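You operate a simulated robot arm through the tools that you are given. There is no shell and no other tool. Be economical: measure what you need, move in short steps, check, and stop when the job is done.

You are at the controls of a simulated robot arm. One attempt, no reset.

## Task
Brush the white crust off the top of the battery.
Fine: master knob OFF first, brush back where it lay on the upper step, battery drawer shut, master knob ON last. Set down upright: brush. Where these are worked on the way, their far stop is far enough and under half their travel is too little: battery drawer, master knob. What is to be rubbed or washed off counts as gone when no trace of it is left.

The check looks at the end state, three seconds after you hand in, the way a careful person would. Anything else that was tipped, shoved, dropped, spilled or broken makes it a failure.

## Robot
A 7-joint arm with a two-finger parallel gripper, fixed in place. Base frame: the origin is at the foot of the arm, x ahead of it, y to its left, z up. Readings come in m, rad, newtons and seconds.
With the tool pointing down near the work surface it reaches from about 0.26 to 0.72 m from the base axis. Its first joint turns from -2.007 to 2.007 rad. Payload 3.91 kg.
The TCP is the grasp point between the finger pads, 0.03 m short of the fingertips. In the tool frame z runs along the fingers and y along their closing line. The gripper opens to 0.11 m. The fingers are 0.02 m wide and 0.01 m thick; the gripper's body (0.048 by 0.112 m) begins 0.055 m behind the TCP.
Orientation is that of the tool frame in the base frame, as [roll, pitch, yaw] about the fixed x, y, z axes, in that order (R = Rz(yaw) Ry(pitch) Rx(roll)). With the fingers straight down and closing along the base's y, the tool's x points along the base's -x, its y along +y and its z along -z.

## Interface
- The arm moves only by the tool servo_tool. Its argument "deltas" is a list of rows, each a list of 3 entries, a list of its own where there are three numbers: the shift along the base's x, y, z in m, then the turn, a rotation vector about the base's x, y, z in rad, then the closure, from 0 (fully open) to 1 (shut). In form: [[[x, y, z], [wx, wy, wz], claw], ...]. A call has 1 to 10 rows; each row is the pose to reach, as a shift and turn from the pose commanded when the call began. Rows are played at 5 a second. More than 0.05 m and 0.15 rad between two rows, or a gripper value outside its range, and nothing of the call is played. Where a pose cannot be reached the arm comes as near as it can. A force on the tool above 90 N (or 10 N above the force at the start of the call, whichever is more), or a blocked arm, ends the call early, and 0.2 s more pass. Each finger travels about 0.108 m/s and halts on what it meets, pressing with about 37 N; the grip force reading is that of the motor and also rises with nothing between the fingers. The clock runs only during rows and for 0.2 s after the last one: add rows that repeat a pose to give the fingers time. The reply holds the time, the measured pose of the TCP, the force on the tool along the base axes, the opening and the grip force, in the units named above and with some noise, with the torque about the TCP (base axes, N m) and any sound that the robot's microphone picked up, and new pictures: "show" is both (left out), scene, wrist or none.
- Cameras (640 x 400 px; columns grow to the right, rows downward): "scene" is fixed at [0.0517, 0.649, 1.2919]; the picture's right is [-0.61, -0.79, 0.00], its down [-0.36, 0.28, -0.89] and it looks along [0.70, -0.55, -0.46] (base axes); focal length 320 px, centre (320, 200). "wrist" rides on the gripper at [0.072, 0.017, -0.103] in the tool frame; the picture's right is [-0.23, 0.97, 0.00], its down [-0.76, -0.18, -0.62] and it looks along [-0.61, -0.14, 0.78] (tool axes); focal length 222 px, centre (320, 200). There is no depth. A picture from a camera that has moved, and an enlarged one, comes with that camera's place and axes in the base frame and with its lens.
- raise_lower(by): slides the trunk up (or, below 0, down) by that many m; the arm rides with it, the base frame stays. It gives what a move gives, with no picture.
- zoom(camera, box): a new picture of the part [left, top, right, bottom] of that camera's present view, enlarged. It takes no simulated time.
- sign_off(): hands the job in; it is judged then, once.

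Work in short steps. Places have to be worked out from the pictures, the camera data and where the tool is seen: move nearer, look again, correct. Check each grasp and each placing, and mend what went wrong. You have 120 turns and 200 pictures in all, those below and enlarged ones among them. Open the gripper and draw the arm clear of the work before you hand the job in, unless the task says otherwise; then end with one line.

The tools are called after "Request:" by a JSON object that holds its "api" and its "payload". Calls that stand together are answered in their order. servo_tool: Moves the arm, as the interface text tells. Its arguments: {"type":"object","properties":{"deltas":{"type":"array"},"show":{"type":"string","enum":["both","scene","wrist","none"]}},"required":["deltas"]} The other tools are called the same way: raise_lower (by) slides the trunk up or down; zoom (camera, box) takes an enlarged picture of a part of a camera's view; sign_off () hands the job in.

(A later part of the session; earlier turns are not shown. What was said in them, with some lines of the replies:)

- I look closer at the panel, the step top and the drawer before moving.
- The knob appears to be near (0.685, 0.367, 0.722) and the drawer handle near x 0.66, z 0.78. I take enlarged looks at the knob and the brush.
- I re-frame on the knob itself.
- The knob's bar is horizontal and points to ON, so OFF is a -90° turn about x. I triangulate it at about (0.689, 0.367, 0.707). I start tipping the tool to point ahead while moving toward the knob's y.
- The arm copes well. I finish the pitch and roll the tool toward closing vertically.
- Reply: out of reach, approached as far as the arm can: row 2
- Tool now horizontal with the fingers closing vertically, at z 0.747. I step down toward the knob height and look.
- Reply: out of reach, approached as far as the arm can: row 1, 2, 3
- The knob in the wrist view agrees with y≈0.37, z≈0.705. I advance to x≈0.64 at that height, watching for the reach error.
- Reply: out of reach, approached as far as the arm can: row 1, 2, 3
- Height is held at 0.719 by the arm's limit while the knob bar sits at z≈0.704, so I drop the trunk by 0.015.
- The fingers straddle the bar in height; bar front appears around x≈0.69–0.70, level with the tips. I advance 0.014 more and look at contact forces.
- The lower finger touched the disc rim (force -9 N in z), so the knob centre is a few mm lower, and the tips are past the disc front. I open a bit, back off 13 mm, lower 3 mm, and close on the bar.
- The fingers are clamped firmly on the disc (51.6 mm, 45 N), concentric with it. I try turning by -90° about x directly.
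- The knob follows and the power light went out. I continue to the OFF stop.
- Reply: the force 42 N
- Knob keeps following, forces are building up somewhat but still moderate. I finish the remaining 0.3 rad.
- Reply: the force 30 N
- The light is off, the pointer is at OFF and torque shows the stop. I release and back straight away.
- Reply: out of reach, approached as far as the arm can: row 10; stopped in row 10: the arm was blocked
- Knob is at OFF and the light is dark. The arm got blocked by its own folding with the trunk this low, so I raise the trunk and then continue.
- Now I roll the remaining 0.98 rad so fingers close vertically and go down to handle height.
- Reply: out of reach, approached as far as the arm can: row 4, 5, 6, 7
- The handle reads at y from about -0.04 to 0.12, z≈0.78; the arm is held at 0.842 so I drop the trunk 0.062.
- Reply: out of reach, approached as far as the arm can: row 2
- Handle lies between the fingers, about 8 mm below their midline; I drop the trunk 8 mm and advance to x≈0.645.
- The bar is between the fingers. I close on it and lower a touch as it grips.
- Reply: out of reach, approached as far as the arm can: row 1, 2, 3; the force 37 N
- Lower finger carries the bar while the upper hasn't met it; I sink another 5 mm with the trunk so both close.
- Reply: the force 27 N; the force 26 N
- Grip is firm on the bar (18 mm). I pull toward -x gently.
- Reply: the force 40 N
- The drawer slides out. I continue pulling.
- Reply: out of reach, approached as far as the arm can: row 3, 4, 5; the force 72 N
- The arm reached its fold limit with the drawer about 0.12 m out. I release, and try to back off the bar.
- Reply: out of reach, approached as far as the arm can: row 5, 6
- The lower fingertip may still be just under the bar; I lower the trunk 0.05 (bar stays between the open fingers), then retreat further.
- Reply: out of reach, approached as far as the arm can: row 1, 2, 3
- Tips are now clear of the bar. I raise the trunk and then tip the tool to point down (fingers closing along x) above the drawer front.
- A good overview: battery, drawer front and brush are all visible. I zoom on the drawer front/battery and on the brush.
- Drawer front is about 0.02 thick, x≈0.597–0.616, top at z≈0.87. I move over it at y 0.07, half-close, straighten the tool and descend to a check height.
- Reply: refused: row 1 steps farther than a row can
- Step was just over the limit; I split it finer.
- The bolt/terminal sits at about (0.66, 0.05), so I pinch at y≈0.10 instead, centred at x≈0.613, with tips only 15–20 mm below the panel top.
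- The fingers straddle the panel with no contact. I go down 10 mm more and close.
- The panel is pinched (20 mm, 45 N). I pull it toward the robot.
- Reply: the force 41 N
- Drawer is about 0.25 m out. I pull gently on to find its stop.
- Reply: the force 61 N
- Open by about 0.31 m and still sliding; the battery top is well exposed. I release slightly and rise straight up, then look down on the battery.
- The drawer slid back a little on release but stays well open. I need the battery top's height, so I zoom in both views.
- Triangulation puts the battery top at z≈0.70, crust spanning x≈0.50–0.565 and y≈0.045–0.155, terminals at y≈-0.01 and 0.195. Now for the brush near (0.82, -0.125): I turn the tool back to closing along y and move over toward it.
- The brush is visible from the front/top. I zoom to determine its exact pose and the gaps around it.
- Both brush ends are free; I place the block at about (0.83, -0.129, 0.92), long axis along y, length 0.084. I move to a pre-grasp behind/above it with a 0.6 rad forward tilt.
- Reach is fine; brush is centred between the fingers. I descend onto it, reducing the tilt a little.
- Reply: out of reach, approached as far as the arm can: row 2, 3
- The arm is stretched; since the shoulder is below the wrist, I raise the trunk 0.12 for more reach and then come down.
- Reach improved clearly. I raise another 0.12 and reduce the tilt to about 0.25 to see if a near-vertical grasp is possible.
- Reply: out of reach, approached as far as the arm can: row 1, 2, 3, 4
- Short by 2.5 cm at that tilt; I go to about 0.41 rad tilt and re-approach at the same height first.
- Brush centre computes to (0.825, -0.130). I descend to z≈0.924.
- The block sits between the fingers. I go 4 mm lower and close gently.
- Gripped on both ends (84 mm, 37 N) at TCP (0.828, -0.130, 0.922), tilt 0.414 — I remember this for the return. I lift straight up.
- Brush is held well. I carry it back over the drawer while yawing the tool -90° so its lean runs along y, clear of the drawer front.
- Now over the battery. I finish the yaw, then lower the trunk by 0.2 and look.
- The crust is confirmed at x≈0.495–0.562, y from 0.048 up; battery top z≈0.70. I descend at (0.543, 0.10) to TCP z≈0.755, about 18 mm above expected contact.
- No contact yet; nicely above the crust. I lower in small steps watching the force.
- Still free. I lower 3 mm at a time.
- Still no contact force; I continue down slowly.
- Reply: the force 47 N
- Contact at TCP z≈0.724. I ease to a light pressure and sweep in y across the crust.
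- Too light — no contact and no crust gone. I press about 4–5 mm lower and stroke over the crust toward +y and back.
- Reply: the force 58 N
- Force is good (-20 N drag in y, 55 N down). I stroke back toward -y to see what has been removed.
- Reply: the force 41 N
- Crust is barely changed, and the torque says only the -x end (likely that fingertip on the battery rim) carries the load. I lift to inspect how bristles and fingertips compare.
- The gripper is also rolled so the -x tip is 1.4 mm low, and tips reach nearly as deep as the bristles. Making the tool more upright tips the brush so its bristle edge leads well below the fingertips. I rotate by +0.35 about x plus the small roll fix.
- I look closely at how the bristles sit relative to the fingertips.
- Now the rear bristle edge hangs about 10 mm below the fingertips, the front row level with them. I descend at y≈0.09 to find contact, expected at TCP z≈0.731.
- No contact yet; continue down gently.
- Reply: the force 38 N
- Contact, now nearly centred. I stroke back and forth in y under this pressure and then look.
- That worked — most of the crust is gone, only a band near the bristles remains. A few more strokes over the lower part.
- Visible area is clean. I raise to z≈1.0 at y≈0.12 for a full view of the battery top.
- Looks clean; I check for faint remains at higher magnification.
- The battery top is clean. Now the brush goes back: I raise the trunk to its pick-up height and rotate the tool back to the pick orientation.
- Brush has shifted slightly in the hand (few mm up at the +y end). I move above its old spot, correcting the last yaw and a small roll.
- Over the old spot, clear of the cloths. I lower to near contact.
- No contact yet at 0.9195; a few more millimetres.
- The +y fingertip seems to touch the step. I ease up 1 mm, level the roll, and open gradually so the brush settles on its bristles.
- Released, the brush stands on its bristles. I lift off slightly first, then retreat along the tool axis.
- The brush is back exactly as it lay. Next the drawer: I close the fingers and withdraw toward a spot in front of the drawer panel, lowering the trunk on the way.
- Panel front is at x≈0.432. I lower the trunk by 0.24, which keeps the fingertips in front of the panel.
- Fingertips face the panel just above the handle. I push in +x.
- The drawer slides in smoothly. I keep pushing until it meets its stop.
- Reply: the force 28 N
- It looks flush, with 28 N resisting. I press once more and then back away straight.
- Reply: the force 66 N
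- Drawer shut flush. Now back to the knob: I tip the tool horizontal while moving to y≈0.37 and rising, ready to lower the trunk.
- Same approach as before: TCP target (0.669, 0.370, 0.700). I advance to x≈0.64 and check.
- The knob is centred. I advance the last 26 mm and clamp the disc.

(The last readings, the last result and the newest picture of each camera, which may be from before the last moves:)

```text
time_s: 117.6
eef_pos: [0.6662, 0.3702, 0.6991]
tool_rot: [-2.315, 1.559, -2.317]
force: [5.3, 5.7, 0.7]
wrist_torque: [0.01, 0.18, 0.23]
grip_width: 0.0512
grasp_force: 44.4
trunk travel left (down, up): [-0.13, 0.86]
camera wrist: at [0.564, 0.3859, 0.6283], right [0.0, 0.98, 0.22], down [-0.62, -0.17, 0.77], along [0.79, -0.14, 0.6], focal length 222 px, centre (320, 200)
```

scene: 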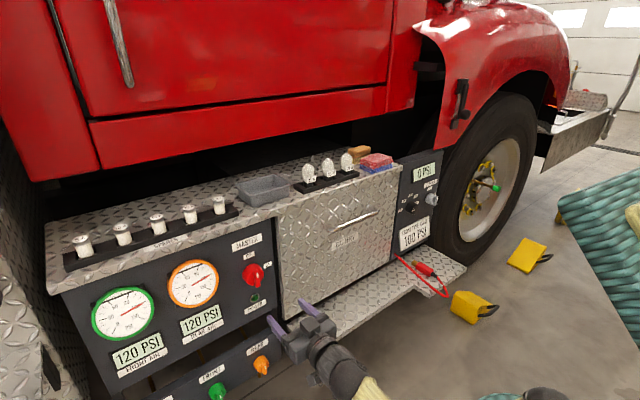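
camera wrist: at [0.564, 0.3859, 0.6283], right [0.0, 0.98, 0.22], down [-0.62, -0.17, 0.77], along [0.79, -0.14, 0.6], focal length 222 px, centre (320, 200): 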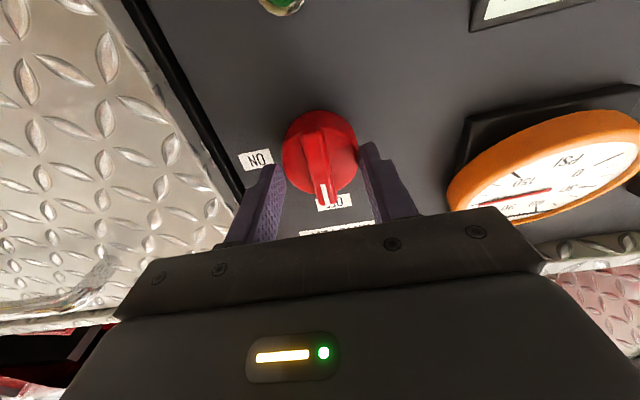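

Clamped at 51 mm. I turn +x toward ON.

Request:
{"api": "servo_tool", "payload": {"deltas": [[[0, 0, 0], [0.14, 0, 0], 0.9], [[0, 0, 0], [0.28, 0, 0], 0.9], [[0, 0, 0], [0.42, 0, 0], 0.9], [[0, 0, 0], [0.56, 0, 0], 0.9], [[0, 0, 0], [0.7, 0, 0], 0.9], [[0, 0, 0], [0.84, 0, 0], 0.9]], "show": "wrist"}}

```text
time_s: 119.0
eef_pos: [0.6675, 0.371, 0.6997]
tool_rot: [1.578, 0.734, 1.58]
force: [2.5, 6.7, 6.1]
wrist_torque: [0.0, -0.28, 0.23]
grip_width: 0.0513
grasp_force: 45.1
trunk travel left (down, up): [-0.13, 0.86]
camera wrist: at [0.564, 0.4344, 0.6647], right [0.0, 0.48, 0.87], down [-0.62, -0.69, 0.38], along [0.79, -0.54, 0.3], focal length 222 px, centre (320, 200)
```

wrist: 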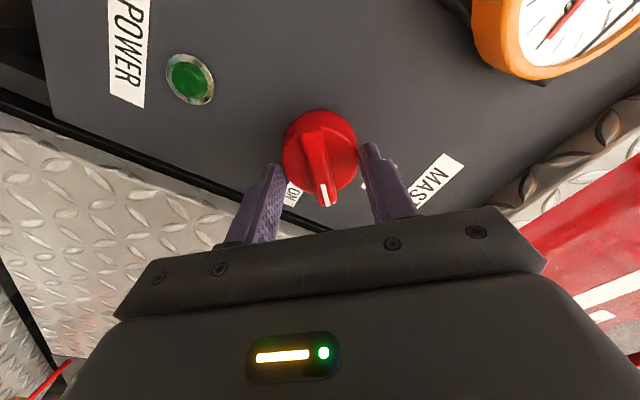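

It follows. I continue the remaining three-quarters of a radian to the ON stop.

Request:
{"api": "servo_tool", "payload": {"deltas": [[[0, 0, 0], [0.14, 0, 0], 0.9], [[0, 0, 0], [0.28, 0, 0], 0.9], [[0, 0, 0], [0.42, 0, 0], 0.9], [[0, 0, 0], [0.56, 0, 0], 0.9], [[0, 0, 0], [0.68, 0, 0], 0.9], [[0, 0, 0], [0.78, 0, 0], 0.9]], "show": "wrist"}}

```text
time_s: 120.4
eef_pos: [0.6665, 0.3702, 0.6993]
tool_rot: [1.572, -0.044, 1.577]
force: [-4.6, 4.2, 7.7]
wrist_torque: [-0.96, -0.08, 0.24]
grip_width: 0.0513
grasp_force: 45.4
trunk travel left (down, up): [-0.13, 0.86]
camera wrist: at [0.5637, 0.4399, 0.7206], right [0.0, -0.27, 0.96], down [-0.62, -0.76, -0.21], along [0.79, -0.59, -0.17], focal length 222 px, centre (320, 200)
```

wrist: 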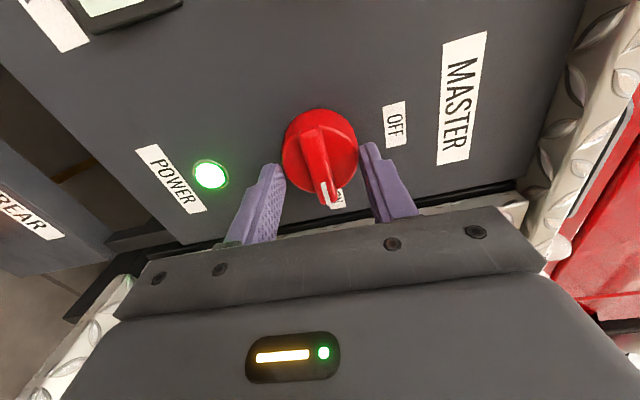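

The power light is on and torque shows the stop. I release, back straight off and draw the arm clear.

Request:
{"api": "servo_tool", "payload": {"deltas": [[[0, 0, 0], [-0.04, 0, 0], 0.9], [[0, 0, 0], [-0.04, 0, 0], 0.6], [[0, 0, 0], [-0.04, 0, 0], 0.3], [[-0.03, 0, 0], [-0.04, 0, 0], 0.2], [[-0.07, 0, 0], [-0.04, 0, 0], 0.1], [[-0.11, 0, 0], [-0.04, 0, 0], 0.0], [[-0.14, 0, 0.01], [-0.04, 0, 0], 0.0]], "show": "scene"}}

Request:
{"api": "raise_lower", "payload": {"by": 0.3}}

Request:
{"api": "zoom", "payload": {"camera": "scene", "box": [40, 130, 460, 390]}}

Request:
{"api": "zoom", "payload": {"camera": "scene", "box": [220, 130, 460, 290]}}

```text
time_s: 122.0
eef_pos: [0.5259, 0.3714, 0.7093]
tool_rot: [1.572, -0.001, 1.579]
force: [-0.2, 0.6, 0.1]
wrist_torque: [0.0, -0.02, -0.02]
grip_width: 0.1099
grasp_force: 0.0
trunk travel left (down, up): [-0.13, 0.86]
```

scene: 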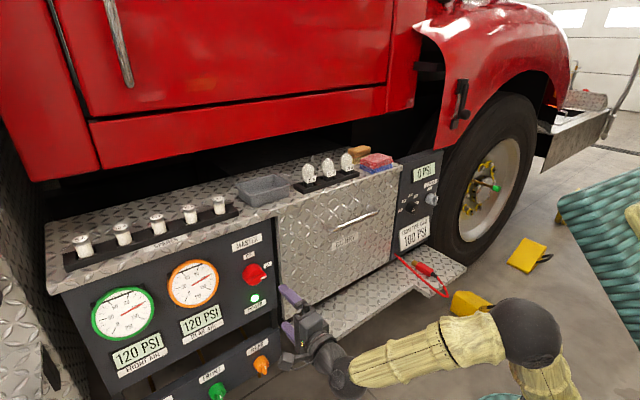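

```text
time_s: 125.0
eef_pos: [0.5274, 0.3726, 1.0093]
tool_rot: [1.572, -0.003, 1.576]
force: [0.8, 0.9, 0.5]
wrist_torque: [0.02, -0.05, 0.01]
grip_width: 0.11
grasp_force: 0.1
trunk travel left (down, up): [-0.43, 0.56]
```

```text
1.52 times, centred on (250, 260) of scene
camera zoom: at [0.0517, 0.649, 1.2919], right [-0.61, -0.79, 0.0], down [-0.36, 0.28, -0.89], along [0.7, -0.55, -0.46], focal length 488 px, centre (427, 109)
```

zoom: 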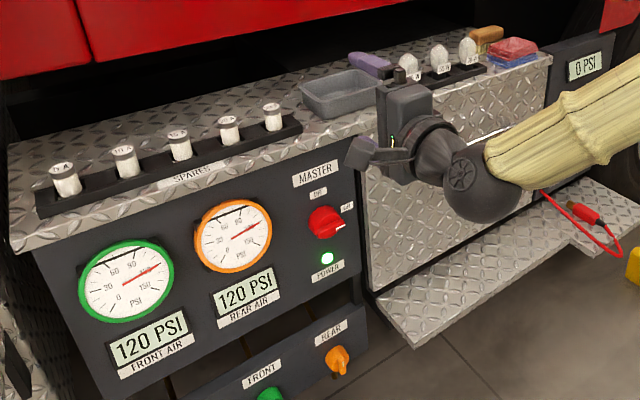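

```text
2.50 times, centred on (340, 210) of scene
camera zoom: at [0.0517, 0.649, 1.2919], right [-0.61, -0.79, 0.0], down [-0.36, 0.28, -0.89], along [0.7, -0.55, -0.46], focal length 801 px, centre (270, 175)
```

zoom: 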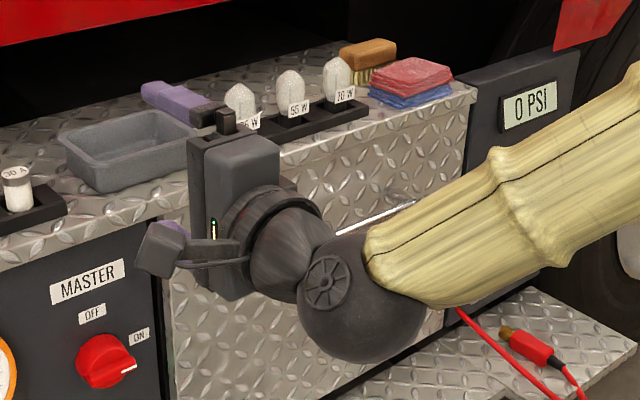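

Everything is in place: knob at ON with the light lit, drawer shut, brush back, arm clear in the air. I draw back a little further and hand in.

Request:
{"api": "servo_tool", "payload": {"deltas": [[[-0.02, 0, 0.03], [0, 0, 0], 0.0], [[-0.03, 0, 0.06], [0, 0, 0], 0.0]], "show": "scene"}}

```text
time_s: 125.6
eef_pos: [0.4981, 0.371, 1.0701]
tool_rot: [1.572, -0.002, 1.577]
force: [-0.3, -0.2, 0.2]
wrist_torque: [0.0, 0.0, -0.01]
grip_width: 0.11
grasp_force: 0.1
trunk travel left (down, up): [-0.43, 0.56]
```

scene: 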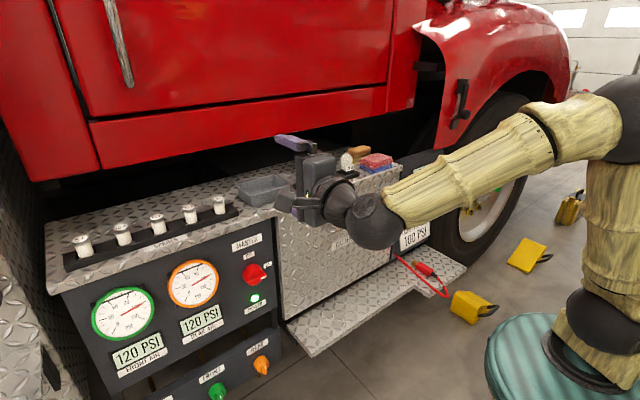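

All is done and the arm is clear; I sign off.

Request:
{"api": "sign_off", "payload": {}}

```text
The job is handed in.
```

I brushed the white crust off the battery top and saw no trace left. The brush is back upright where it lay, the drawer is shut, and the master knob went OFF first and back ON last, with its light lit.
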